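You operate a simulated robot arm through the tools that you are given. There is no shell and no other tool. Be economical: measure what you need, move in short steps, check, and stop when the job is done.

You run a simulated two-armed robot. Do the job below in one go: nothing can be reset, and whatever is moved stays where it is left.

TASK
Hold the blue plate, wipe its oil off, then wax a patch.
Fine: Wipe with the green cloth; wax the patch on the plate with the pink pad from the flat wax tin; put both back. Drop, pinch and damage nothing, leave nothing switched on. A coat counts when it lies all over at full strength: go over it till it gets no stronger. What is to be rubbed or washed off counts as gone when no trace of it is left.

Only the result counts: the job must be done as asked and must still hold three seconds after the hand-in. Knocking over, shifting, dropping, spilling or breaking anything else fails it. Flat cloth is picked up by pressing the open fingertips on it (5 to 10 N) and closing them slowly along it; thin cloth reads only 2 to 8 mm in the jaws.

THE ROBOT
Two 7-joint arms with fingered hands on one trunk, on a base that drives. Base frame: it is fixed to the floor where the robot stands at the start and does not move with it; the origin is under the middle of the robot, x ahead of it, y to its left, z up; the surface under the hand at the start is at about z = 740. Readings come in mm, rad, newtons and seconds.
The left shoulder is at the start at [30, 120, 988], the right one opposite. With the tool pointing down near the work surface each hand reaches from about 260 to 700 mm from the robot's upright axis, wherever it stands, measured 20 degrees to its own side. Places, roughly: flat wax tin [700, -100, 800]; stub pin one [750, 2000, 750]; stub pin three [750, 2000, 750]; stub pin two [750, 2000, 750]. Payload 4 kg a hand.
Tool frame (each hand has its own): the origin (TCP) lies between the finger pads and is the grasp point; the fingertips stand 19 mm ahead of it; z points along the fingers, y is the line along which they close. The gripper opens to 120 mm. The gripper's body begins 53 mm behind the TCP. The gripper is a hand of 3 fingers: y runs from the thumb to the fingers, the wrist lies at [0, 0, -219] in the tool frame, and closing takes about 1.5 s.
Orientation is told as [roll, pitch, yaw] about the base's x, y, z axes, in that order, counted from this pose: with the fingers straight down and closing along the base's y, the tool's x points along the base's -x, its y along +y and its z along -z.

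THE INTERFACE
- The arms move only by the tool servo_tool. It takes "left_increments", "right_increments" or both (then of equal length, played together; a hand with none holds still); each is a list of rows, each an object (a shift or turn left out is 0, a gripper value left out holds the last) with "translation": the shift along the base's x, y, z in mm, a list of three; "delta_rot": the turn, a rotation vector about the base's x, y, z in rad, a list of three. In form: [{"translation": [dx, dy, dz], "delta_rot": [ax, ay, az]}, ...]. A call has 1 to 10 rows; each row shifts and turns the commanded pose from where the row before left it. "left_fingers" and "right_fingers" are, for a hand that has rows, the closure in counts, from 0 (fully open) to 255 (shut), set as the call begins (left out, the last holds). Each row takes 0.2 s and may step no farther than 50 mm and 0.15 rad from the row before; otherwise, or with a gripper value out of range, the whole call is refused. A pose out of reach is approached as far as the arm can. The call stops where the force on the tool passes 50 N (or 10 N more than at its start, if that is more) or the arm is blocked; 0.2 s more then pass. The fingers move at their own pace (about 72 mm/s each) and stop on an object; they squeeze with about 22 N. The grip force told is the motor's: it shows also when the fingers shut on nothing. Time passes only in rows, and 0.2 s behind the last, so rows that do not move let the fingers close. The reply holds the time, the measured pose of the TCP, the force on the tool along the base axes, the opening and the grip force, in the units named above and with some noise, with the torque about the TCP (base axes, N m) and any sound that the robot's microphone picked up.
- Cameras (640 x 400 px; columns grow to the right, rows downward): "scene" is now at [49.2, 29.8, 1533.7]; the picture's right is [0.40, -0.92, -0.00], its down [-0.71, -0.31, -0.63] and it looks along [0.57, 0.25, -0.78] (base axes); focal length 276 px, centre (320, 200). "left" rides on the left gripper at [-66, -4, -79] in its tool frame; the picture's right is [0.05, -1.00, 0.00], its down [0.76, 0.04, -0.64] and it looks along [0.64, 0.03, 0.77] (tool axes); focal length 251 px, centre (320, 200). "right" rides on the right gripper at [66, -4, -79] in its tool frame; the picture's right is [0.05, 1.00, 0.00], its down [-0.76, 0.04, -0.64] and it looks along [-0.64, 0.03, 0.77] (tool axes); focal length 251 px, centre (320, 200). There is no depth. A picture from a camera that has moved, and an enlarged one, comes with that camera's place and axes in the base frame and with its lens.
- get_image(camera): a new picture of that camera. It takes no simulated time.
- raise_lower(by): slides the trunk up (or, below 0, down) by that many mm; the arms and the scene camera ride with it, the base frame stays. It gives what a move gives, with no picture.
- steer(legs): drives the robot by 1 to 6 legs, each [ahead, turn to the left] in mm and rad, along the robot's own axes; the way and the turn of a leg run together, so that a leg with both is an arc; at most 1500 mm and 3.142 rad a leg. The arms and the cameras ride along, it lands a little off, and it stops where it bumps. It gives what a move gives.
- set_grasp(shape, hand): the hand has 3 fingers and takes this shape, open, in about a second: jaw (thumb against the fingers, like two jaws); tri (thumb and two fingers); tip (a fingertip pinch); poke (one finger out to press); point (the index stretched); flat (the hand flat); cup (the hand cupped); fist (a fist). The gripper value then closes the fingers along that shape, each until it touches; the sizes above hold for jaw. It gives what a move gives, with no picture.
- aim_head(pan, tilt): turns the head with the scene camera to pan (to the left, within 2.094 rad either way) and tilt (down, from -0.506 to 1.204), counted from straight ahead of the robot. It gives what a move gives.
- enlarge(camera, box): a new picture of the part [left, top, right, bottom] of that camera's present view, enlarged. It takes no simulated time.
- sign_off(): hands the job in; it is judged then, once.

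Go step by step. Nothing tells you exact positions but the pictures and the camera data: compare them with the known pose of the tool, close in by small moves and look again before you grip or let go. The budget is 120 turns and 100 pictures, counting those below and the enlarged ones. Unless the task says otherwise, let go and move clear before handing in, and close with one line.

The tools are called as name(argument=value, ...) on one line, values as JSON. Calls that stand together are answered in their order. servo_tool: Moves the arms, as the interface text tells. Its arguments: {"type":"object","properties":{"left_increments":{"type":"array"},"left_fingers":{"type":"number"},"right_increments":{"type":"array"},"right_fingers":{"type":"number"}},"required":[]} The other tools are called the same way: raise_lower (by) slides the trunk up or down; set_grasp (shape, hand) gives the hand a shape; steer (legs) drives the base; aim_head (pan, tilt) turns the head that bears the scene camera; get_image (camera) takes a picture; enlarge (camera, box) takes an enlarged picture of a part of a camera's view; sign_off () hands the job in.

At the start:

```text
clock: 0.0
left_tool_pos: [419.1, 315.6, 1089.7]
left_tool_rot: [0.0, 0.0, -0.019]
left_contact_force: [-0.3, 0.5, -0.2]
left_ft_torque: [0.0, -0.01, 0.01]
left_finger_gap: 119.8
left_finger_force: 0.0
left_shape: jaw
right_tool_pos: [440.5, -62.7, 1063.5]
right_tool_rot: [-0.003, 0.001, -0.019]
right_contact_force: [-0.1, 0.2, -1.7]
right_ft_torque: [-0.02, 0.02, 0.0]
right_finger_gap: 120.0
right_finger_force: 0.1
right_shape: jaw
trunk travel left (down, up): [-200.0, 340.0]
robot x, y, heading: [0.1, -2.6, 0.002]
head pan, tilt: [0.414, 0.895]
```

scene: 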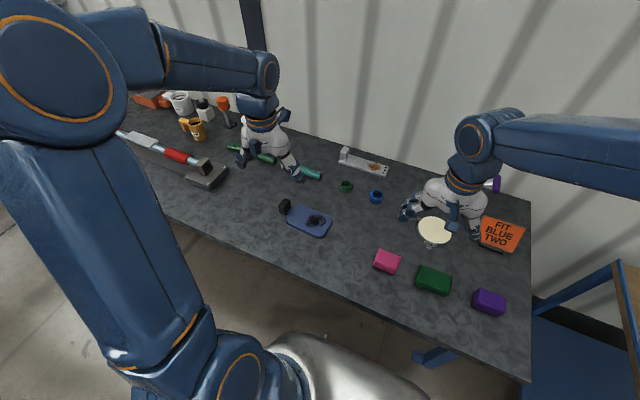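
right: 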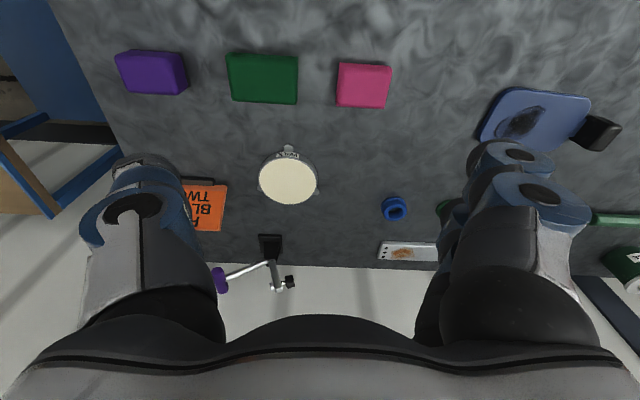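
left: 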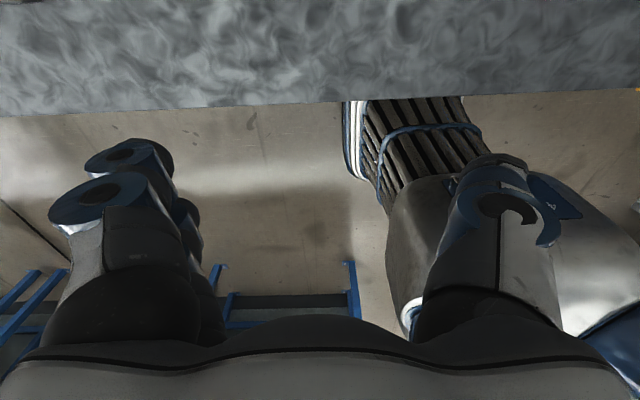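

I see the blue plate with a dark oil spot near the table's middle, three pads (pink, green, purple) at the near right, and the wax tin behind them. I will enlarge the details first.

enlarge(camera="scene", box=[240, 140, 400, 240])

enlarge(camera="scene", box=[360, 180, 540, 330])

enlarge(camera="right", box=[460, 60, 640, 180])

enlarge(camera="right", box=[180, 130, 420, 300])

```text
4.00 times, centred on (320, 190) of scene
camera zoom: at [49.2, 29.8, 1533.7], right [0.4, -0.92, 0.0], down [-0.71, -0.31, -0.63], along [0.57, 0.25, -0.78], focal length 1105 px, centre (320, 240)
```

zoom: 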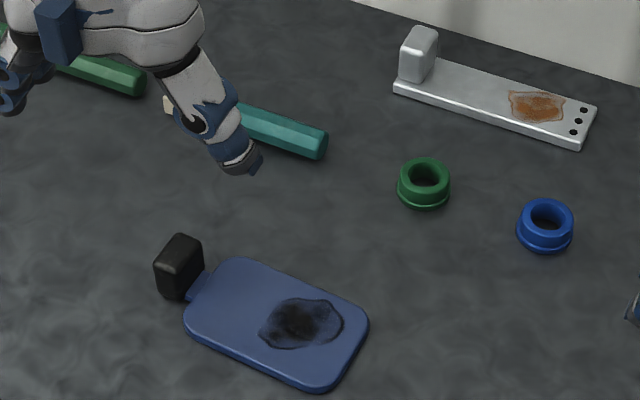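

```text
2.67 times, centred on (450, 255) of scene
camera zoom: at [49.2, 29.8, 1533.7], right [0.4, -0.92, 0.0], down [-0.71, -0.31, -0.63], along [0.57, 0.25, -0.78], focal length 736 px, centre (-27, 53)
```

zoom: 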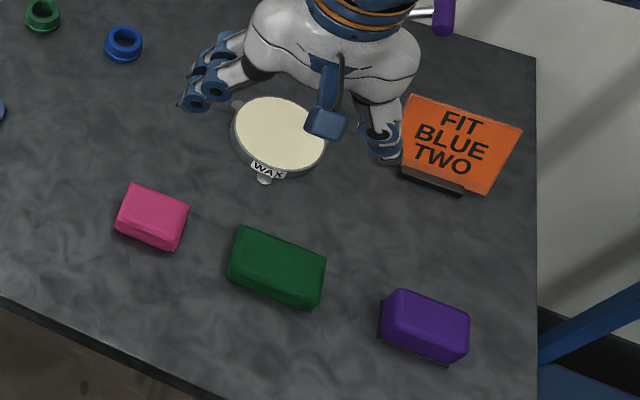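

```text
3.33 times, centred on (550, 120) of right
camera zoom: at [375.3, -65.8, 1142.0], right [-0.03, 1.0, 0.0], down [0.76, 0.03, 0.64], along [0.64, 0.02, -0.77], focal length 838 px, centre (-447, 467)
```

zoom: 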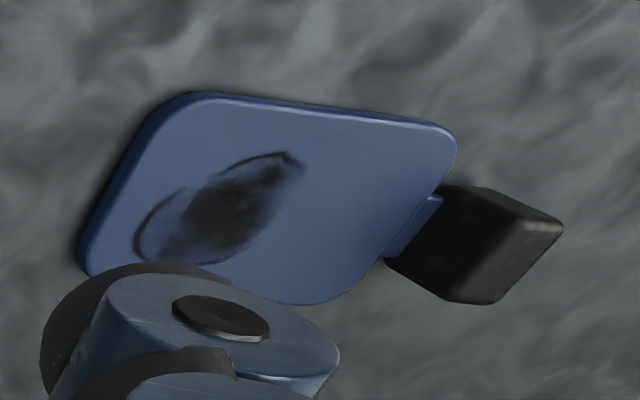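

```text
2.35 times, centred on (300, 215) of right
camera zoom: at [375.3, -65.8, 1142.0], right [-0.03, 1.0, 0.0], down [0.76, 0.03, 0.64], along [0.64, 0.02, -0.77], focal length 592 px, centre (367, 165)
```

zoom: 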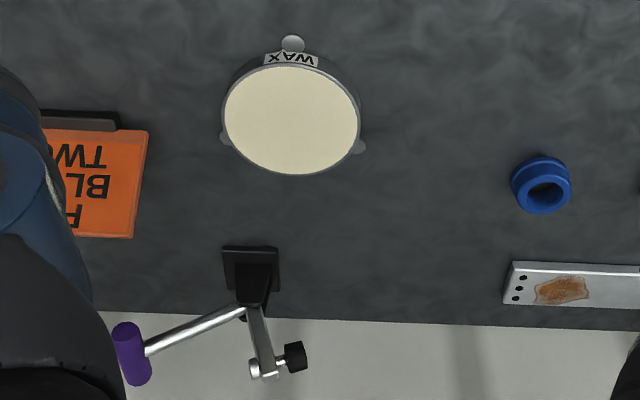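

The blue plate lies at about [519, 276] with its black grip toward +y at about [533, 378]; the pads are at x≈478 and y≈-6 (pink), -148 (green). I will bring the left hand above the grip, turned so it closes along x and its camera looks across the plate.

servo_tool(left_increments=[{"translation": [14, 12, -9], "delta_rot": [0, 0, 0.147]}, {"translation": [14, 12, -9], "delta_rot": [0, 0, 0.147]}, {"translation": [14, 12, -9], "delta_rot": [0, 0, 0.147]}, {"translation": [14, 12, -9], "delta_rot": [0, 0, 0.147]}, {"translation": [14, 12, -9], "delta_rot": [0, 0, 0.147]}, {"translation": [14, 12, -9], "delta_rot": [0, 0, 0.147]}, {"translation": [14, 12, -9], "delta_rot": [0, 0, 0.147]}, {"translation": [14, 12, -9], "delta_rot": [0, 0, 0.147]}, {"translation": [1, 12, -9], "delta_rot": [0, 0, 0.147]}, {"translation": [1, 12, -9], "delta_rot": [0, 0, 0.147]}])

get_image(camera="left")

enlarge(camera="scene", box=[200, 100, 440, 250])

```text
clock: 2.2
left_tool_pos: [534.9, 435.0, 998.6]
left_tool_rot: [0.001, 0.0, 1.452]
left_contact_force: [0.5, -0.6, -0.8]
left_ft_torque: [-0.01, 0.03, -0.01]
left_finger_gap: 120.0
left_finger_force: 0.1
left_shape: jaw
right_tool_pos: [442.2, -64.7, 1063.9]
right_tool_rot: [-0.001, 0.0, -0.02]
right_contact_force: [0.0, 0.3, 0.0]
right_ft_torque: [0.03, 0.03, -0.01]
right_finger_gap: 120.0
right_finger_force: 0.0
right_shape: jaw
trunk travel left (down, up): [-200.0, 340.0]
robot x, y, heading: [3.1, -0.8, -0.006]
head pan, tilt: [0.414, 0.895]
```

```text
92 pictures are left
camera left: at [546.2, 500.9, 1075.7], right [0.99, -0.17, 0.0], down [-0.13, -0.75, 0.64], along [-0.11, -0.63, -0.77], focal length 251 px, centre (320, 200)
```

left: 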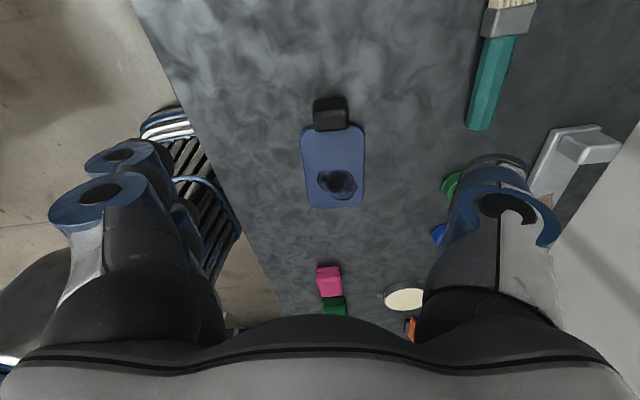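

```text
2.67 times, centred on (320, 175) of scene
camera zoom: at [49.8, 30.2, 1533.6], right [0.4, -0.92, 0.0], down [-0.71, -0.31, -0.63], along [0.57, 0.25, -0.78], focal length 736 px, centre (320, 267)
```

zoom: 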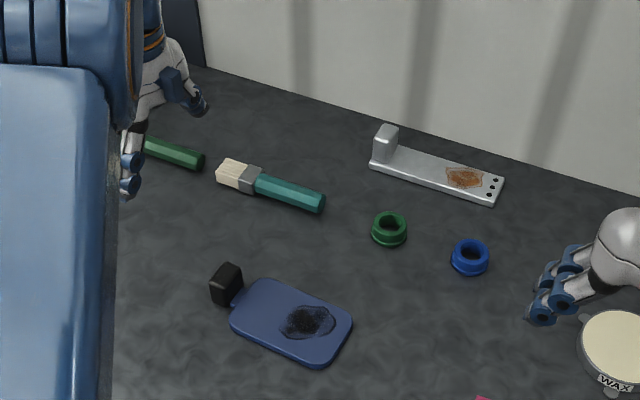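

enlarge(camera="left", box=[270, 80, 398, 220])

```text
2.86 times, centred on (334, 150) of left
camera zoom: at [546.2, 500.9, 1075.7], right [0.99, -0.17, 0.0], down [-0.13, -0.75, 0.64], along [-0.11, -0.63, -0.77], focal length 718 px, centre (280, 343)
```

zoom: 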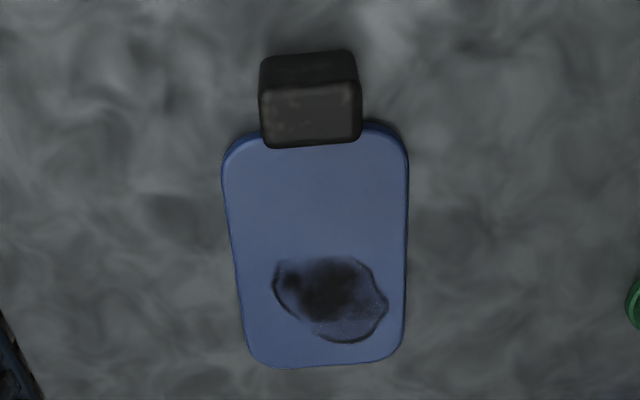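

The grip's top is about 40 x 25 mm, centred near [539, 383, 790], and the plate is turned about -0.11 rad. Before gripping I test whether the right arm reaches the oil spot, and look at it from there.

servo_tool(right_increments=[{"translation": [10, 35, -23]}, {"translation": [10, 35, -23]}, {"translation": [10, 35, -23]}, {"translation": [10, 35, -23]}, {"translation": [10, 35, -23]}, {"translation": [10, 35, -23]}, {"translation": [10, 35, -23]}, {"translation": [10, 35, -23]}, {"translation": [10, 35, -23]}, {}])

get_image(camera="right")

get_image(camera="scene")

```text
clock: 4.4
left_tool_pos: [534.1, 435.5, 998.4]
left_tool_rot: [-0.001, 0.0, 1.449]
left_contact_force: [0.2, 0.9, 0.3]
left_ft_torque: [0.03, 0.01, 0.0]
left_finger_gap: 119.9
left_finger_force: 0.1
left_shape: jaw
right_tool_pos: [520.2, 237.7, 862.7]
right_tool_rot: [-0.002, 0.0, -0.021]
right_contact_force: [0.2, -0.5, -0.1]
right_ft_torque: [0.01, 0.03, -0.03]
right_finger_gap: 119.9
right_finger_force: 0.1
right_shape: jaw
right hand out of reach, approached as far as the arm can: row 9
trunk travel left (down, up): [-200.0, 340.0]
robot x, y, heading: [-1.5, -0.3, -0.003]
head pan, tilt: [0.414, 0.895]
```

```text
89 pictures are left
camera right: at [455.2, 234.8, 941.3], right [-0.03, 1.0, 0.0], down [0.77, 0.03, 0.64], along [0.64, 0.02, -0.77], focal length 251 px, centre (320, 200)
```

right: 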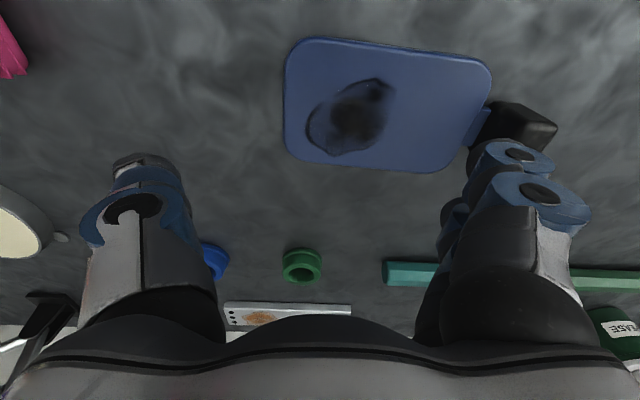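

```text
88 pictures are left
camera scene: at [49.4, 30.3, 1533.7], right [0.4, -0.92, 0.0], down [-0.71, -0.31, -0.63], along [0.57, 0.25, -0.78], focal length 276 px, centre (320, 200)
```

scene: 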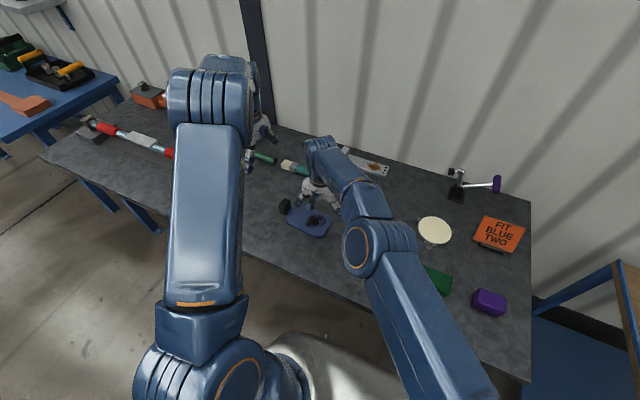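

The right arm falls just short of the oil spot (~[528, 260]). I'll look down to see how much room there is to drive the base closer to the table.

aim_head(pan=0.0, tilt=1.2)

get_image(camera="scene")

```text
clock: 5.3
left_tool_pos: [532.6, 436.4, 998.4]
left_tool_rot: [0.0, 0.0, 1.45]
left_contact_force: [0.2, 0.0, 0.9]
left_ft_torque: [0.01, 0.0, 0.05]
left_finger_gap: 119.9
left_finger_force: 0.1
left_shape: jaw
right_tool_pos: [519.8, 236.9, 862.3]
right_tool_rot: [-0.001, 0.001, -0.02]
right_contact_force: [0.0, 0.7, 0.2]
right_ft_torque: [0.05, 0.03, -0.01]
right_finger_gap: 119.8
right_finger_force: 0.0
right_shape: jaw
trunk travel left (down, up): [-200.0, 340.0]
robot x, y, heading: [3.0, -1.2, -0.003]
head pan, tilt: [0.0, 1.201]
```

```text
87 pictures are left
camera scene: at [35.9, -0.4, 1513.4], right [0.0, -1.0, 0.0], down [-0.93, 0.0, -0.36], along [0.36, 0.0, -0.93], focal length 276 px, centre (320, 200)
```

scene: 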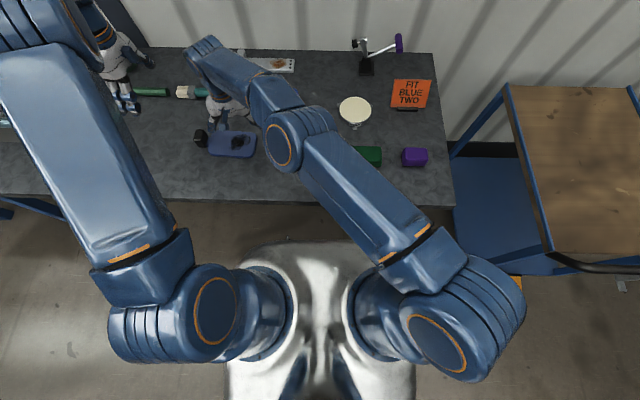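

There is clear room in front of the base (table edge at x≈335, torso front ≈140), so I drive 60 mm ahead.

steer(legs=[[60, 0]])

aim_head(pan=0.25, tilt=1.0)

get_image(camera="scene")

```text
clock: 6.2
left_tool_pos: [598.1, 434.9, 995.6]
left_tool_rot: [0.004, 0.0, 1.448]
left_contact_force: [0.5, -0.1, -0.5]
left_ft_torque: [-0.03, 0.01, -0.02]
left_finger_gap: 119.9
left_finger_force: 0.1
left_shape: jaw
right_tool_pos: [583.8, 234.9, 861.9]
right_tool_rot: [-0.002, 0.002, -0.021]
right_contact_force: [0.7, 0.0, 0.0]
right_ft_torque: [0.0, 0.06, -0.03]
right_finger_gap: 119.9
right_finger_force: 0.1
right_shape: jaw
trunk travel left (down, up): [-200.0, 340.0]
robot x, y, heading: [60.4, 5.9, -0.003]
head pan, tilt: [0.0, 1.201]
```

```text
clock: 7.0
left_tool_pos: [596.6, 435.3, 998.0]
left_tool_rot: [-0.001, 0.001, 1.448]
left_contact_force: [-0.1, -0.2, -0.2]
left_ft_torque: [0.04, 0.0, 0.04]
left_finger_gap: 119.9
left_finger_force: 0.0
left_shape: jaw
right_tool_pos: [583.6, 235.6, 862.4]
right_tool_rot: [-0.001, 0.0, -0.021]
right_contact_force: [-0.4, 0.9, 0.5]
right_ft_torque: [-0.04, -0.02, 0.0]
right_finger_gap: 119.8
right_finger_force: 0.0
right_shape: jaw
trunk travel left (down, up): [-200.0, 340.0]
robot x, y, heading: [60.6, 0.7, -0.004]
head pan, tilt: [0.25, 1.0]
```

```text
86 pictures are left
camera scene: at [109.1, 16.5, 1525.9], right [0.25, -0.97, 0.0], down [-0.82, -0.21, -0.54], along [0.52, 0.13, -0.84], focal length 276 px, centre (320, 200)
```

scene: 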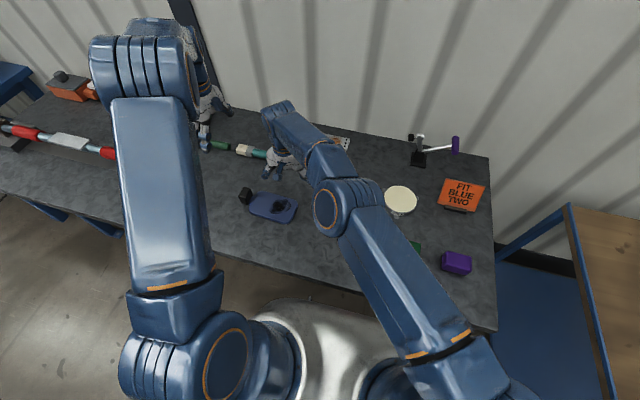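

Both tools rode along as expected. Now the right hand backs off toward the pads while the left goes to a tilted pre-grasp above the plate's grip.

servo_tool(right_increments=[{"translation": [-14.4, -38.4, 4]}, {"translation": [-14.4, -38.4, 4]}, {"translation": [-14.4, -38.4, 4]}, {"translation": [-14.4, -38.4, 4]}, {"translation": [-14.4, -38.4, 4]}, {"translation": [-14.4, -38.4, 4]}, {"translation": [-14.4, -38.4, 4]}, {"translation": [-14.4, -38.4, 4]}, {"translation": [-14.4, -38.4, 4]}, {"translation": [-14.4, -38.4, 4]}], left_increments=[{"translation": [-5.8, 0, 0], "delta_rot": [-0.035, 0, 0]}, {"translation": [-5.8, 0, -10], "delta_rot": [-0.035, 0, 0]}, {"translation": [-5.8, -4, -20], "delta_rot": [-0.035, 0, 0]}, {"translation": [-5.8, -4, -20], "delta_rot": [-0.035, 0, 0]}, {"translation": [-5.8, -4, -20], "delta_rot": [-0.035, 0, 0]}, {"translation": [-5.8, -4, -20], "delta_rot": [-0.035, 0, 0]}, {"translation": [-5.8, -4, -20], "delta_rot": [-0.035, 0, 0]}, {"translation": [-5.8, -4, -20], "delta_rot": [-0.035, 0, 0]}, {"translation": [-5.8, -5, -20], "delta_rot": [-0.035, 0, 0]}, {"translation": [-5.8, -5, -15], "delta_rot": [-0.035, 0, 0]}])

get_image(camera="left")

get_image(camera="right")

get_image(camera="scene")

```text
clock: 9.2
left_tool_pos: [536.7, 400.2, 833.7]
left_tool_rot: [-0.045, 0.352, 1.443]
left_contact_force: [-0.3, -0.8, -0.3]
left_ft_torque: [0.01, 0.01, -0.01]
left_finger_gap: 119.9
left_finger_force: 0.0
left_shape: jaw
right_tool_pos: [438.0, -151.4, 903.3]
right_tool_rot: [-0.001, 0.0, -0.019]
right_contact_force: [0.4, -0.6, 0.1]
right_ft_torque: [-0.01, 0.0, 0.0]
right_finger_gap: 119.6
right_finger_force: 0.0
right_shape: jaw
trunk travel left (down, up): [-200.0, 340.0]
robot x, y, heading: [62.3, -2.3, 0.0]
head pan, tilt: [0.25, 1.0]
```

```text
85 pictures are left
camera left: at [548.4, 487.9, 883.8], right [0.98, -0.16, 0.06], down [-0.13, -0.49, 0.86], along [-0.11, -0.86, -0.5], focal length 251 px, centre (320, 200)
```

left: 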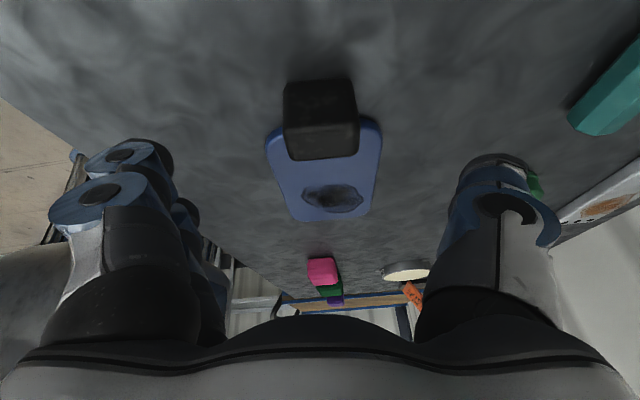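

```text
84 pictures are left
camera right: at [371.8, -152.6, 981.8], right [-0.03, 1.0, 0.0], down [0.76, 0.03, 0.64], along [0.64, 0.02, -0.77], focal length 251 px, centre (320, 200)
```

right: 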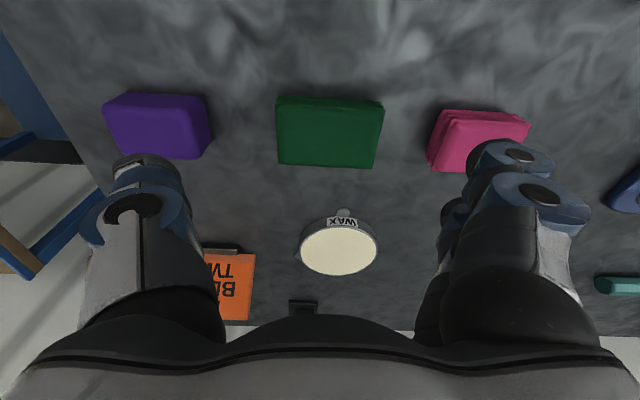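

```text
83 pictures are left
camera scene: at [108.4, 15.8, 1526.0], right [0.25, -0.97, 0.0], down [-0.82, -0.21, -0.54], along [0.52, 0.13, -0.84], focal length 276 px, centre (320, 200)
```

scene: 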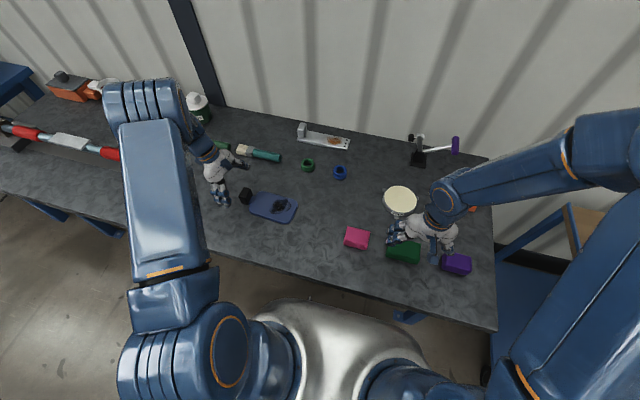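

enlarge(camera="left", box=[240, 60, 400, 240])

enlarge(camera="scene", box=[190, 140, 310, 230])

```text
2.22 times, centred on (320, 150) of left
camera zoom: at [548.4, 487.9, 883.8], right [0.98, -0.16, 0.06], down [-0.13, -0.49, 0.86], along [-0.11, -0.86, -0.5], focal length 559 px, centre (320, 311)
```

zoom: 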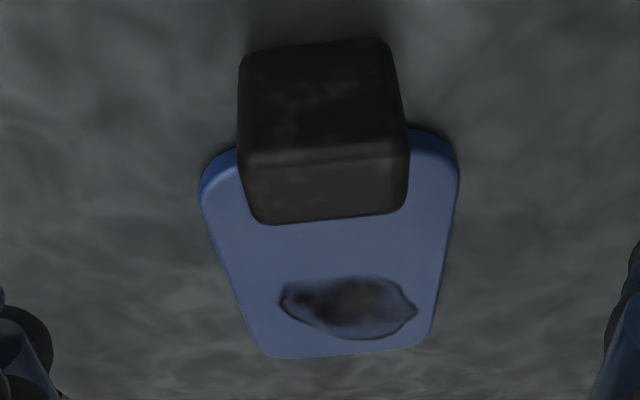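

```text
4.44 times, centred on (250, 185) of scene
camera zoom: at [108.4, 15.8, 1526.0], right [0.25, -0.97, 0.0], down [-0.82, -0.21, -0.54], along [0.52, 0.13, -0.84], focal length 1227 px, centre (631, 267)
```

zoom: 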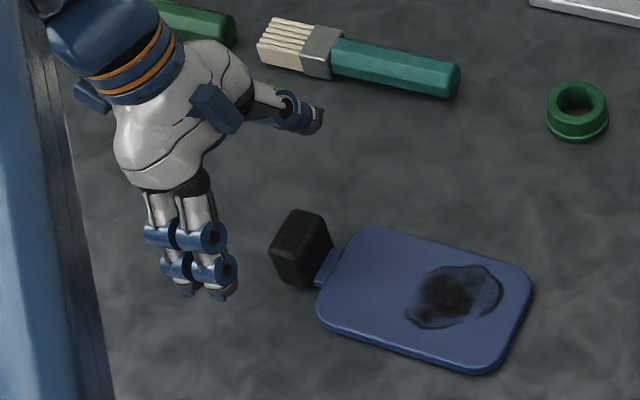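

The handle centre is about [538, 377] with its top near z≈781; the tilted hand's approach line passes straight through it. I descend and close on it gently.

servo_tool(left_increments=[{"translation": [0.4, -5.8, -15.7]}, {"translation": [0.4, -5.8, -15.7]}, {"translation": [0.4, -5.8, -15.7]}, {"translation": [0.3, -5.8, -15.7]}, {}])

get_image(camera="left")

enlarge(camera="scene", box=[190, 140, 310, 230])

```text
clock: 10.4
left_tool_pos: [537.2, 376.9, 770.0]
left_tool_rot: [-0.042, 0.347, 1.441]
left_contact_force: [0.4, -0.5, 0.1]
left_ft_torque: [0.04, 0.05, -0.01]
left_finger_gap: 119.9
left_finger_force: 0.1
left_shape: jaw
right_tool_pos: [437.6, -150.3, 903.0]
right_tool_rot: [-0.003, 0.001, -0.02]
right_contact_force: [0.1, 0.7, 0.0]
right_ft_torque: [0.01, 0.01, -0.01]
right_finger_gap: 119.9
right_finger_force: 0.2
right_shape: jaw
trunk travel left (down, up): [-200.0, 340.0]
robot x, y, heading: [64.4, -2.5, -0.0]
head pan, tilt: [0.25, 1.0]
```

```text
80 pictures are left
camera left: at [549.5, 465.5, 821.3], right [0.98, -0.16, 0.06], down [-0.13, -0.49, 0.86], along [-0.11, -0.86, -0.5], focal length 251 px, centre (320, 200)
```

left: 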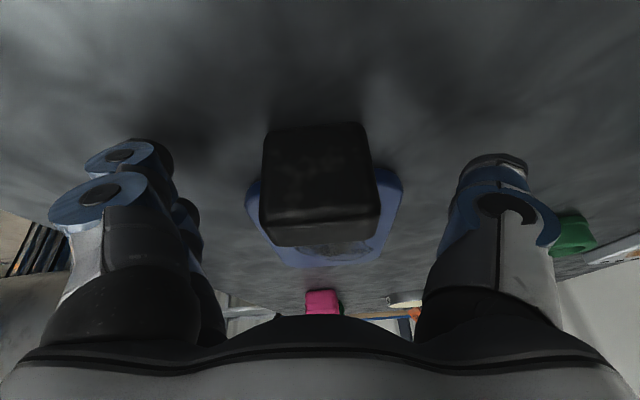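

```text
4.44 times, centred on (250, 185) of scene
camera zoom: at [108.9, 16.5, 1526.0], right [0.25, -0.97, 0.0], down [-0.82, -0.21, -0.54], along [0.52, 0.13, -0.84], focal length 1227 px, centre (631, 267)
```

zoom: 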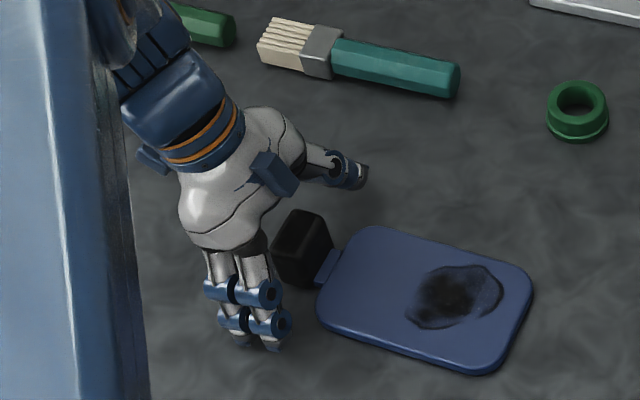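

servo_tool(left_increments=[{}, {}, {}, {}, {}, {}, {}], left_fingers=255)

get_image(camera="left")

enlarge(camera="scene", box=[190, 140, 310, 230])

enlarge(camera="right", box=[260, 80, 560, 280])

```text
clock: 12.0
left_tool_pos: [538.3, 378.1, 770.9]
left_tool_rot: [-0.044, 0.348, 1.441]
left_contact_force: [-0.2, 0.4, 1.6]
left_ft_torque: [0.03, 0.1, 0.01]
left_finger_gap: 34.8
left_finger_force: 22.2
left_shape: jaw
right_tool_pos: [437.4, -150.4, 902.3]
right_tool_rot: [-0.002, 0.0, -0.02]
right_contact_force: [0.1, 0.5, -0.8]
right_ft_torque: [-0.02, 0.01, -0.02]
right_finger_gap: 119.9
right_finger_force: 0.1
right_shape: jaw
trunk travel left (down, up): [-200.0, 340.0]
robot x, y, heading: [62.8, -1.5, -0.001]
head pan, tilt: [0.25, 1.0]
```

```text
78 pictures are left
camera left: at [549.7, 465.4, 821.6], right [0.98, -0.16, 0.06], down [-0.13, -0.49, 0.86], along [-0.11, -0.86, -0.5], focal length 251 px, centre (320, 200)
```

left: 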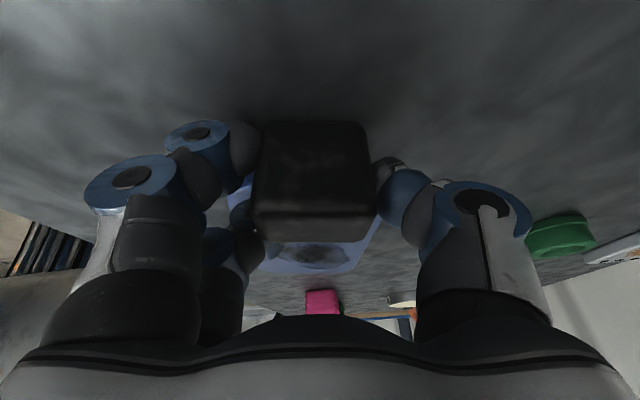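

```text
4.44 times, centred on (250, 185) of scene
camera zoom: at [109.0, 16.4, 1526.0], right [0.25, -0.97, 0.0], down [-0.82, -0.21, -0.54], along [0.52, 0.13, -0.84], focal length 1227 px, centre (631, 267)
```

zoom: 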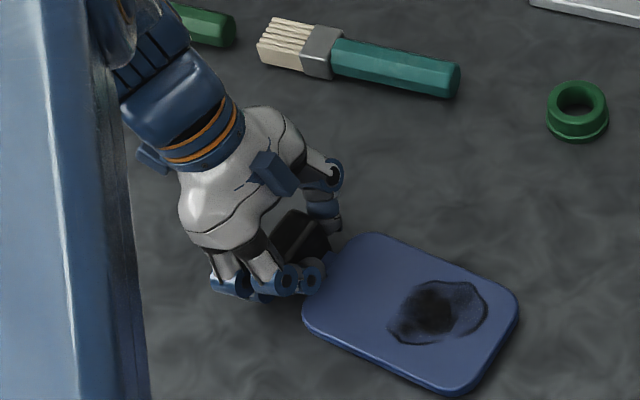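

```text
2.00 times, centred on (410, 180) of right
camera zoom: at [372.5, -151.6, 981.7], right [-0.03, 1.0, 0.0], down [0.76, 0.03, 0.64], along [0.64, 0.02, -0.77], focal length 503 px, centre (140, 240)
```

zoom: 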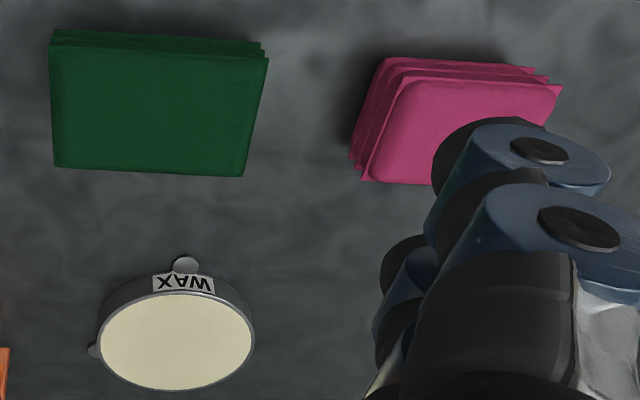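

The plate is held (gap 34.8 mm, 22 N). The green cloth is a folded pad about 59 x 90 x 26 mm centred near [477, -142]; I turn the right hand to close along x and hover above it.

servo_tool(right_increments=[{"translation": [4, 1, -4], "delta_rot": [0, 0, 0.149]}, {"translation": [4, 1, -4], "delta_rot": [0, 0, 0.149]}, {"translation": [4, 1, -4], "delta_rot": [0, 0, 0.149]}, {"translation": [4, 1, -4], "delta_rot": [0, 0, 0.149]}, {"translation": [4, 1, -4], "delta_rot": [0, 0, 0.149]}, {"translation": [4, 1, -4], "delta_rot": [0, 0, 0.149]}, {"translation": [4, 1, -4], "delta_rot": [0, 0, 0.149]}, {"translation": [4, 1, -4], "delta_rot": [0, 0, 0.149]}, {"translation": [4, 0, -4], "delta_rot": [0, 0, 0.149]}, {"translation": [4, 0, -4], "delta_rot": [0, 0, 0.149]}])

servo_tool(right_increments=[{"delta_rot": [0, 0, 0.09]}, {}])

get_image(camera="right")

get_image(camera="scene")

```text
clock: 14.2
left_tool_pos: [537.3, 377.4, 771.2]
left_tool_rot: [-0.044, 0.348, 1.442]
left_contact_force: [0.1, 0.2, 1.7]
left_ft_torque: [0.1, 0.09, 0.01]
left_finger_gap: 35.1
left_finger_force: 22.1
left_shape: jaw
right_tool_pos: [478.5, -139.7, 861.7]
right_tool_rot: [0.0, -0.001, 1.472]
right_contact_force: [0.2, -0.4, 0.0]
right_ft_torque: [-0.01, 0.01, -0.01]
right_finger_gap: 120.0
right_finger_force: 0.1
right_shape: jaw
trunk travel left (down, up): [-200.0, 340.0]
robot x, y, heading: [63.5, -3.1, -0.002]
head pan, tilt: [0.25, 1.0]
```

```text
clock: 14.8
left_tool_pos: [538.5, 376.9, 771.0]
left_tool_rot: [-0.044, 0.348, 1.443]
left_contact_force: [0.2, 0.5, 2.0]
left_ft_torque: [0.08, 0.11, -0.02]
left_finger_gap: 34.9
left_finger_force: 21.8
left_shape: jaw
right_tool_pos: [477.9, -139.8, 862.9]
right_tool_rot: [-0.001, 0.001, 1.562]
right_contact_force: [0.3, 1.0, -0.3]
right_ft_torque: [-0.01, 0.0, -0.02]
right_finger_gap: 119.8
right_finger_force: 0.1
right_shape: jaw
trunk travel left (down, up): [-200.0, 340.0]
robot x, y, heading: [60.4, 2.5, 0.0]
head pan, tilt: [0.25, 1.0]
```

```text
75 pictures are left
camera right: at [481.9, -205.7, 941.9], right [-1.0, -0.05, 0.0], down [-0.03, 0.76, 0.64], along [-0.03, 0.64, -0.77], focal length 251 px, centre (320, 200)
```

right: 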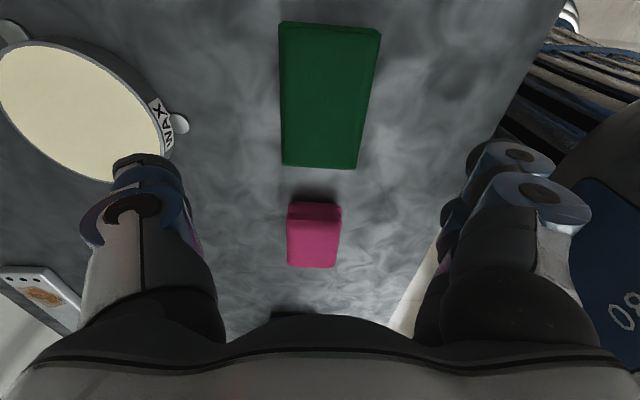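

```text
74 pictures are left
camera scene: at [108.9, 16.5, 1526.0], right [0.25, -0.97, 0.0], down [-0.82, -0.21, -0.54], along [0.52, 0.13, -0.84], focal length 276 px, centre (320, 200)
```

scene: 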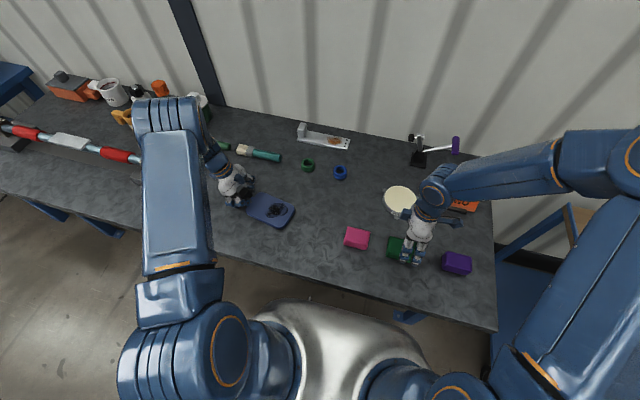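

Cloth centre is confirmed near [475, -142], aligned with the jaws. I lower until the fingertips are about 12 mm above the table and close.

servo_tool(right_increments=[{"translation": [-1, -1, -30]}, {"translation": [-1, -1, -30]}, {"translation": [-1, 0, -20]}, {"translation": [0, 0, -12]}, {}])

get_image(camera="right")

```text
clock: 16.0
left_tool_pos: [537.9, 377.3, 770.8]
left_tool_rot: [-0.043, 0.348, 1.442]
left_contact_force: [0.9, -0.1, 2.3]
left_ft_torque: [0.06, 0.13, 0.02]
left_finger_gap: 34.7
left_finger_force: 22.1
left_shape: jaw
right_tool_pos: [475.6, -141.5, 770.1]
right_tool_rot: [-0.002, 0.0, 1.56]
right_contact_force: [-0.4, 0.5, -1.0]
right_ft_torque: [0.02, -0.01, 0.01]
right_finger_gap: 119.9
right_finger_force: 0.1
right_shape: jaw
trunk travel left (down, up): [-200.0, 340.0]
robot x, y, heading: [63.1, -2.3, -0.003]
head pan, tilt: [0.25, 1.0]
```

```text
73 pictures are left
camera right: at [478.7, -207.4, 849.8], right [-1.0, -0.04, 0.0], down [-0.03, 0.76, 0.64], along [-0.03, 0.64, -0.77], focal length 251 px, centre (320, 200)
```

right: 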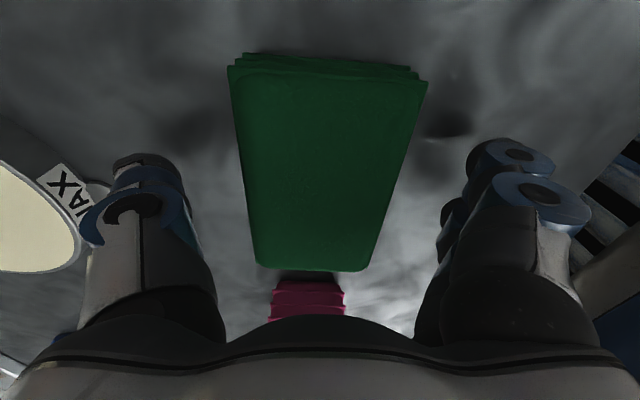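

servo_tool(right_increments=[{}, {}, {}, {}, {}, {}, {}], right_fingers=255)

get_image(camera="right")

```text
clock: 17.6
left_tool_pos: [537.4, 377.5, 770.2]
left_tool_rot: [-0.044, 0.348, 1.442]
left_contact_force: [0.8, -0.3, 1.9]
left_ft_torque: [0.07, 0.14, 0.03]
left_finger_gap: 34.8
left_finger_force: 22.3
left_shape: jaw
right_tool_pos: [476.0, -143.0, 770.9]
right_tool_rot: [-0.001, 0.001, 1.56]
right_contact_force: [-0.2, 0.3, -0.1]
right_ft_torque: [-0.02, 0.01, 0.01]
right_finger_gap: 51.7
right_finger_force: 21.7
right_shape: jaw
trunk travel left (down, up): [-200.0, 340.0]
robot x, y, heading: [61.0, -3.0, -0.004]
head pan, tilt: [0.25, 1.0]
```

```text
72 pictures are left
camera right: at [478.7, -207.4, 849.9], right [-1.0, -0.04, 0.0], down [-0.03, 0.76, 0.64], along [-0.03, 0.64, -0.77], focal length 251 px, centre (320, 200)
```

right: 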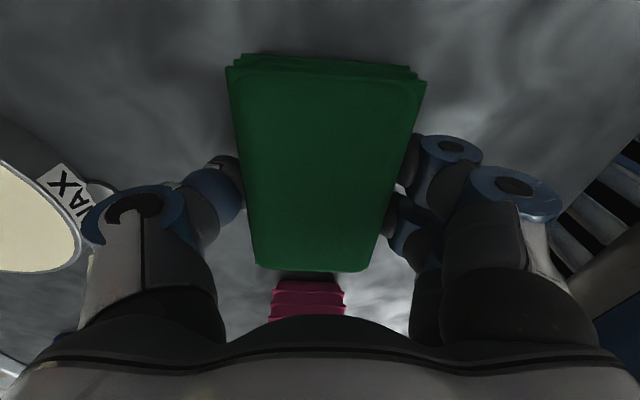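

The cloth is gripped (51.7 mm). I lift it and carry it over the stain, now at about [515, 262], turning it -0.2 rad to match the plate.

servo_tool(right_increments=[{"translation": [0, 0, 25]}, {"translation": [0, 0, 35]}, {"translation": [0, 0, 40]}, {"translation": [5, 45, 0], "delta_rot": [0, 0, -0.03]}, {"translation": [5, 45, 0], "delta_rot": [0, 0, -0.03]}, {"translation": [5, 45, 0], "delta_rot": [0, 0, -0.03]}, {"translation": [5, 45, 0], "delta_rot": [0, 0, -0.03]}, {"translation": [5, 45, 0], "delta_rot": [0, 0, -0.03]}, {"translation": [5, 45, 0], "delta_rot": [0, 0, -0.03]}])

get_image(camera="right")

get_image(camera="scene")

```text
clock: 19.6
left_tool_pos: [538.1, 378.7, 770.4]
left_tool_rot: [-0.044, 0.348, 1.442]
left_contact_force: [0.4, -0.6, 1.7]
left_ft_torque: [0.08, 0.15, 0.03]
left_finger_gap: 34.9
left_finger_force: 22.0
left_shape: jaw
right_tool_pos: [506.8, 131.6, 871.6]
right_tool_rot: [0.0, 0.0, 1.378]
right_contact_force: [-0.1, 0.2, -0.1]
right_ft_torque: [-0.01, 0.01, -0.01]
right_finger_gap: 51.6
right_finger_force: 21.8
right_shape: jaw
trunk travel left (down, up): [-200.0, 340.0]
robot x, y, heading: [62.2, 2.4, 0.002]
head pan, tilt: [0.25, 1.0]
```

```text
71 pictures are left
camera right: at [498.3, 65.6, 950.3], right [-0.99, 0.14, 0.0], down [0.1, 0.76, 0.64], along [0.09, 0.64, -0.77], focal length 251 px, centre (320, 200)
```

right: 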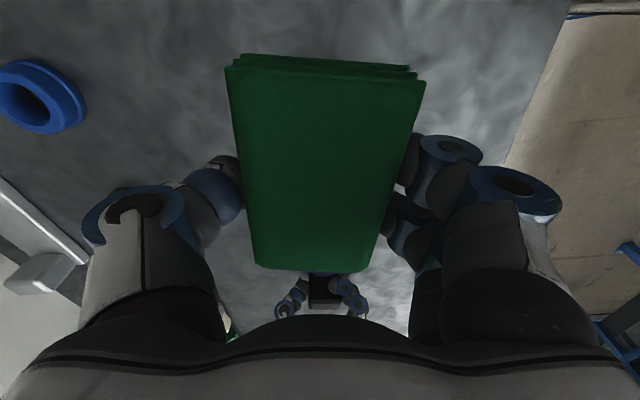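

```text
70 pictures are left
camera scene: at [108.8, 17.3, 1526.0], right [0.25, -0.97, 0.0], down [-0.82, -0.21, -0.54], along [0.52, 0.13, -0.84], focal length 276 px, centre (320, 200)
```

scene: 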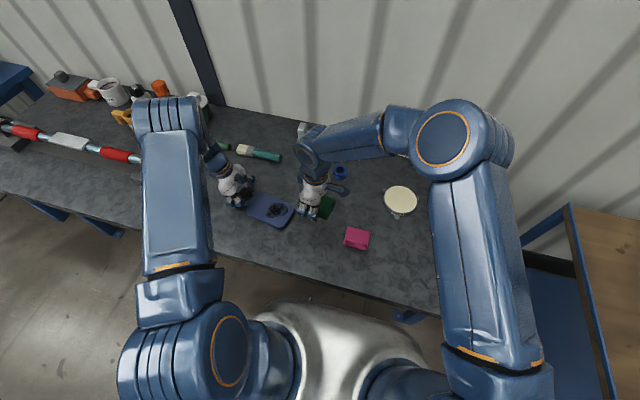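

servo_tool(right_increments=[{"translation": [2, 30, 0], "delta_rot": [0, 0, -0.02]}, {"translation": [2, 30, -15]}, {"translation": [2, 30, -20]}, {"translation": [2, 32, -30]}, {}])

get_image(camera="left")

enlarge(camera="scene", box=[190, 140, 350, 240])

```text
clock: 20.8
left_tool_pos: [538.5, 378.8, 770.1]
left_tool_rot: [-0.042, 0.347, 1.44]
left_contact_force: [0.1, -0.3, 2.0]
left_ft_torque: [0.05, 0.11, 0.02]
left_finger_gap: 35.0
left_finger_force: 22.4
left_shape: jaw
right_tool_pos: [514.5, 246.7, 804.4]
right_tool_rot: [0.002, 0.0, 1.36]
right_contact_force: [-0.1, 0.4, 0.1]
right_ft_torque: [0.0, 0.01, 0.0]
right_finger_gap: 51.7
right_finger_force: 22.4
right_shape: jaw
trunk travel left (down, up): [-200.0, 340.0]
robot x, y, heading: [61.7, 1.3, -0.003]
head pan, tilt: [0.25, 1.0]
```

```text
69 pictures are left
camera left: at [549.7, 465.5, 821.5], right [0.98, -0.16, 0.06], down [-0.13, -0.49, 0.86], along [-0.11, -0.86, -0.5], focal length 251 px, centre (320, 200)
```

left: 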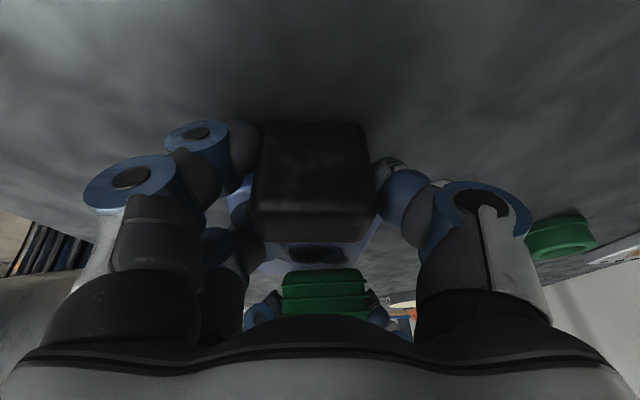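

```text
4.00 times, centred on (270, 190) of scene
camera zoom: at [109.2, 16.3, 1526.0], right [0.25, -0.97, 0.0], down [-0.82, -0.21, -0.54], along [0.52, 0.13, -0.84], focal length 1105 px, centre (520, 240)
```

zoom: 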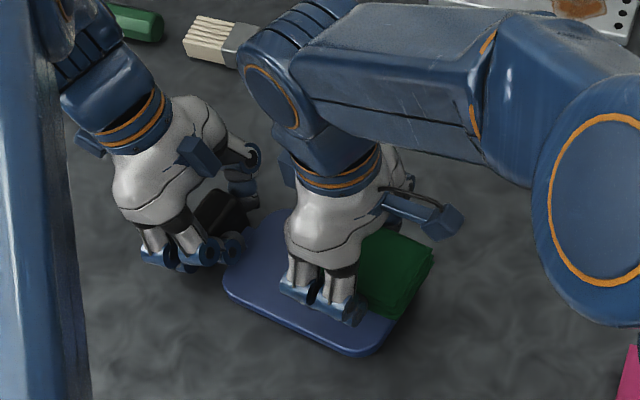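

The cloth hovers over the stain with room between the hands. I lower in small steps to find contact.

servo_tool(right_increments=[{"translation": [0, 6, -6]}, {"translation": [0, 6, -5]}, {"translation": [0, 3, -4]}, {"translation": [0, 0, -3]}, {}])

```text
clock: 22.0
left_tool_pos: [536.8, 376.5, 771.0]
left_tool_rot: [-0.044, 0.349, 1.443]
left_contact_force: [0.9, -1.2, 2.1]
left_ft_torque: [0.13, 0.2, 0.0]
left_finger_gap: 34.9
left_finger_force: 21.7
left_shape: jaw
right_tool_pos: [513.5, 264.5, 788.6]
right_tool_rot: [-0.002, 0.001, 1.358]
right_contact_force: [1.1, -0.8, 0.5]
right_ft_torque: [-0.05, -0.03, 0.0]
right_finger_gap: 51.8
right_finger_force: 21.8
right_shape: jaw
trunk travel left (down, up): [-200.0, 340.0]
robot x, y, heading: [60.1, -1.4, -0.003]
head pan, tilt: [0.25, 1.0]
```

servo_tool(right_increments=[{"translation": [0, 0, -2]}, {"translation": [0, 0, -2]}, {}])

```text
clock: 22.8
left_tool_pos: [537.5, 378.1, 770.8]
left_tool_rot: [-0.043, 0.348, 1.441]
left_contact_force: [0.9, -0.1, 1.6]
left_ft_torque: [0.22, 0.29, 0.08]
left_finger_gap: 35.2
left_finger_force: 21.9
left_shape: jaw
right_tool_pos: [514.3, 265.3, 784.8]
right_tool_rot: [-0.003, -0.001, 1.359]
right_contact_force: [-0.5, -2.1, 1.8]
right_ft_torque: [-0.02, -0.04, 0.0]
right_finger_gap: 51.8
right_finger_force: 21.9
right_shape: jaw
trunk travel left (down, up): [-200.0, 340.0]
robot x, y, heading: [62.3, 1.0, 0.0]
head pan, tilt: [0.25, 1.0]
```

Contact has begun. I press a little more.

servo_tool(right_increments=[{"translation": [0, 0, -2]}, {"translation": [0, 0, -1]}, {}])

```text
clock: 23.6
left_tool_pos: [537.3, 377.8, 769.6]
left_tool_rot: [-0.043, 0.348, 1.44]
left_contact_force: [1.5, 0.8, -3.9]
left_ft_torque: [0.25, 0.35, 0.15]
left_finger_gap: 34.9
left_finger_force: 21.5
left_shape: jaw
right_tool_pos: [513.4, 264.4, 781.1]
right_tool_rot: [-0.002, -0.002, 1.362]
right_contact_force: [1.0, -1.3, 9.9]
right_ft_torque: [-0.02, -0.03, 0.0]
right_finger_gap: 51.7
right_finger_force: 21.9
right_shape: jaw
trunk travel left (down, up): [-200.0, 340.0]
robot x, y, heading: [58.6, 0.4, 0.0]
head pan, tilt: [0.25, 1.0]
```

About 10 N of pressure. I start rubbing in small strokes.

servo_tool(right_increments=[{"translation": [-4, -18, 0]}, {"translation": [-4, -18, 0]}, {"translation": [4, 18, 0]}, {"translation": [4, 18, 0]}, {"translation": [4, 16, 0]}, {"translation": [-4, -16, 0]}, {"translation": [-18, 4, 0]}, {"translation": [18, -4, 0]}, {"translation": [18, -4, 0]}, {"translation": [-18, 4, 0]}])

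servo_tool(right_increments=[{"translation": [-14, 0, 0]}, {"translation": [-4, -18, 0]}, {"translation": [-4, -18, 0]}, {"translation": [8, 36, 0]}, {"translation": [4, 16, 0]}, {"translation": [24, -20, 0]}, {"translation": [-8, -32, 0]}, {"translation": [8, 36, 0]}, {"translation": [4, 16, 0]}, {"translation": [-18, -16, 0]}])

```text
clock: 25.8
left_tool_pos: [536.9, 378.1, 769.8]
left_tool_rot: [-0.044, 0.349, 1.441]
left_contact_force: [-1.6, -0.4, -3.2]
left_ft_torque: [0.17, 0.24, -0.04]
left_finger_gap: 34.3
left_finger_force: 22.6
left_shape: jaw
right_tool_pos: [515.6, 263.5, 781.2]
right_tool_rot: [-0.003, 0.0, 1.359]
right_contact_force: [2.7, 1.2, 7.8]
right_ft_torque: [0.02, -0.01, -0.04]
right_finger_gap: 52.5
right_finger_force: 22.3
right_shape: jaw
trunk travel left (down, up): [-200.0, 340.0]
robot x, y, heading: [63.1, 1.4, -0.002]
head pan, tilt: [0.25, 1.0]
```

```text
clock: 28.0
left_tool_pos: [537.3, 376.8, 770.5]
left_tool_rot: [-0.043, 0.349, 1.44]
left_contact_force: [-1.0, -3.2, -2.6]
left_ft_torque: [0.14, 0.22, -0.03]
left_finger_gap: 34.3
left_finger_force: 22.1
left_shape: jaw
right_tool_pos: [509.4, 260.5, 781.5]
right_tool_rot: [-0.002, -0.004, 1.359]
right_contact_force: [3.6, 2.8, 9.8]
right_ft_torque: [-0.02, -0.08, 0.01]
right_finger_gap: 53.2
right_finger_force: 21.7
right_shape: jaw
right hand out of reach, approached as far as the arm can: row 9
trunk travel left (down, up): [-200.0, 340.0]
robot x, y, heading: [58.3, -1.5, -0.002]
head pan, tilt: [0.25, 1.0]
```

I lift and back off to check the stain.

servo_tool(right_increments=[{"translation": [0, 0, 25]}, {"translation": [0, -40, 25]}, {"translation": [0, -45, 0]}, {"translation": [0, -45, 0]}, {}])

enlarge(camera="scene", box=[210, 160, 330, 240])

```text
clock: 29.2
left_tool_pos: [538.4, 376.7, 770.5]
left_tool_rot: [-0.044, 0.35, 1.441]
left_contact_force: [-0.8, -0.4, 3.2]
left_ft_torque: [0.07, 0.05, 0.01]
left_finger_gap: 35.0
left_finger_force: 21.8
left_shape: jaw
right_tool_pos: [510.4, 130.7, 831.0]
right_tool_rot: [0.0, 0.003, 1.361]
right_contact_force: [0.7, -0.5, -2.1]
right_ft_torque: [0.01, 0.01, 0.0]
right_finger_gap: 52.8
right_finger_force: 22.3
right_shape: jaw
trunk travel left (down, up): [-200.0, 340.0]
robot x, y, heading: [61.9, -3.5, -0.007]
head pan, tilt: [0.25, 1.0]
```

```text
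5.00 times, centred on (270, 200) of scene
camera zoom: at [108.9, 16.9, 1526.0], right [0.25, -0.97, 0.0], down [-0.82, -0.21, -0.54], along [0.52, 0.13, -0.84], focal length 1381 px, centre (570, 200)
```

zoom: 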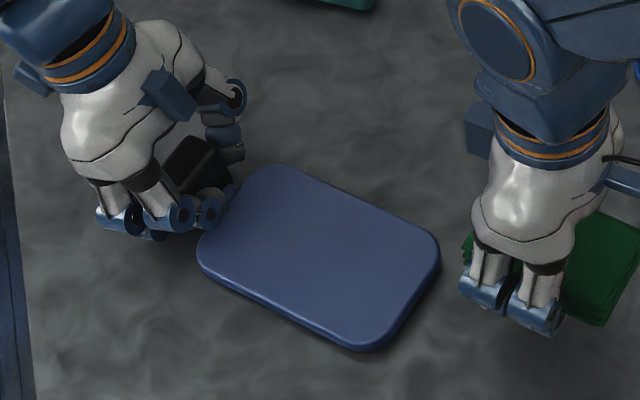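

enlarge(camera="scene", box=[246, 190, 302, 232])

enlarge(camera="left", box=[230, 200, 410, 320])

```text
9.52 times, centred on (274, 211) of scene
camera zoom: at [108.9, 16.9, 1526.0], right [0.25, -0.97, 0.0], down [-0.82, -0.21, -0.54], along [0.52, 0.13, -0.84], focal length 2630 px, centre (758, 95)
```

zoom: 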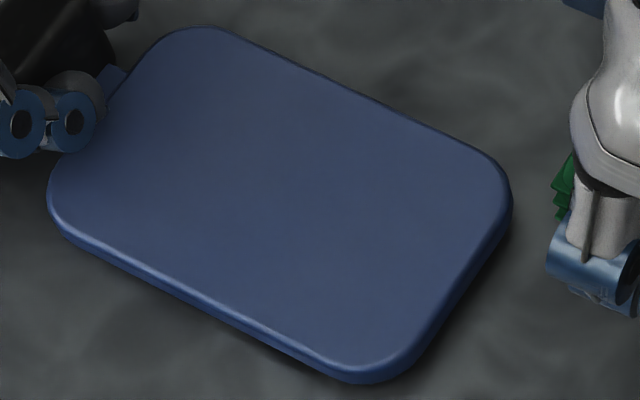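

```text
3.33 times, centred on (320, 260) of left
camera zoom: at [549.6, 465.6, 821.4], right [0.98, -0.16, 0.06], down [-0.13, -0.49, 0.86], along [-0.11, -0.86, -0.5], focal length 838 px, centre (320, 0)
```

zoom: 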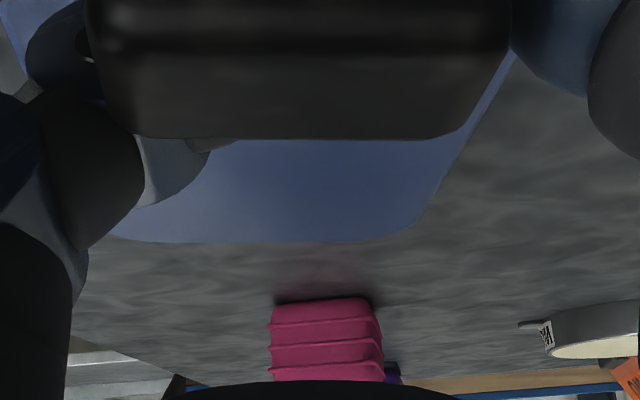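

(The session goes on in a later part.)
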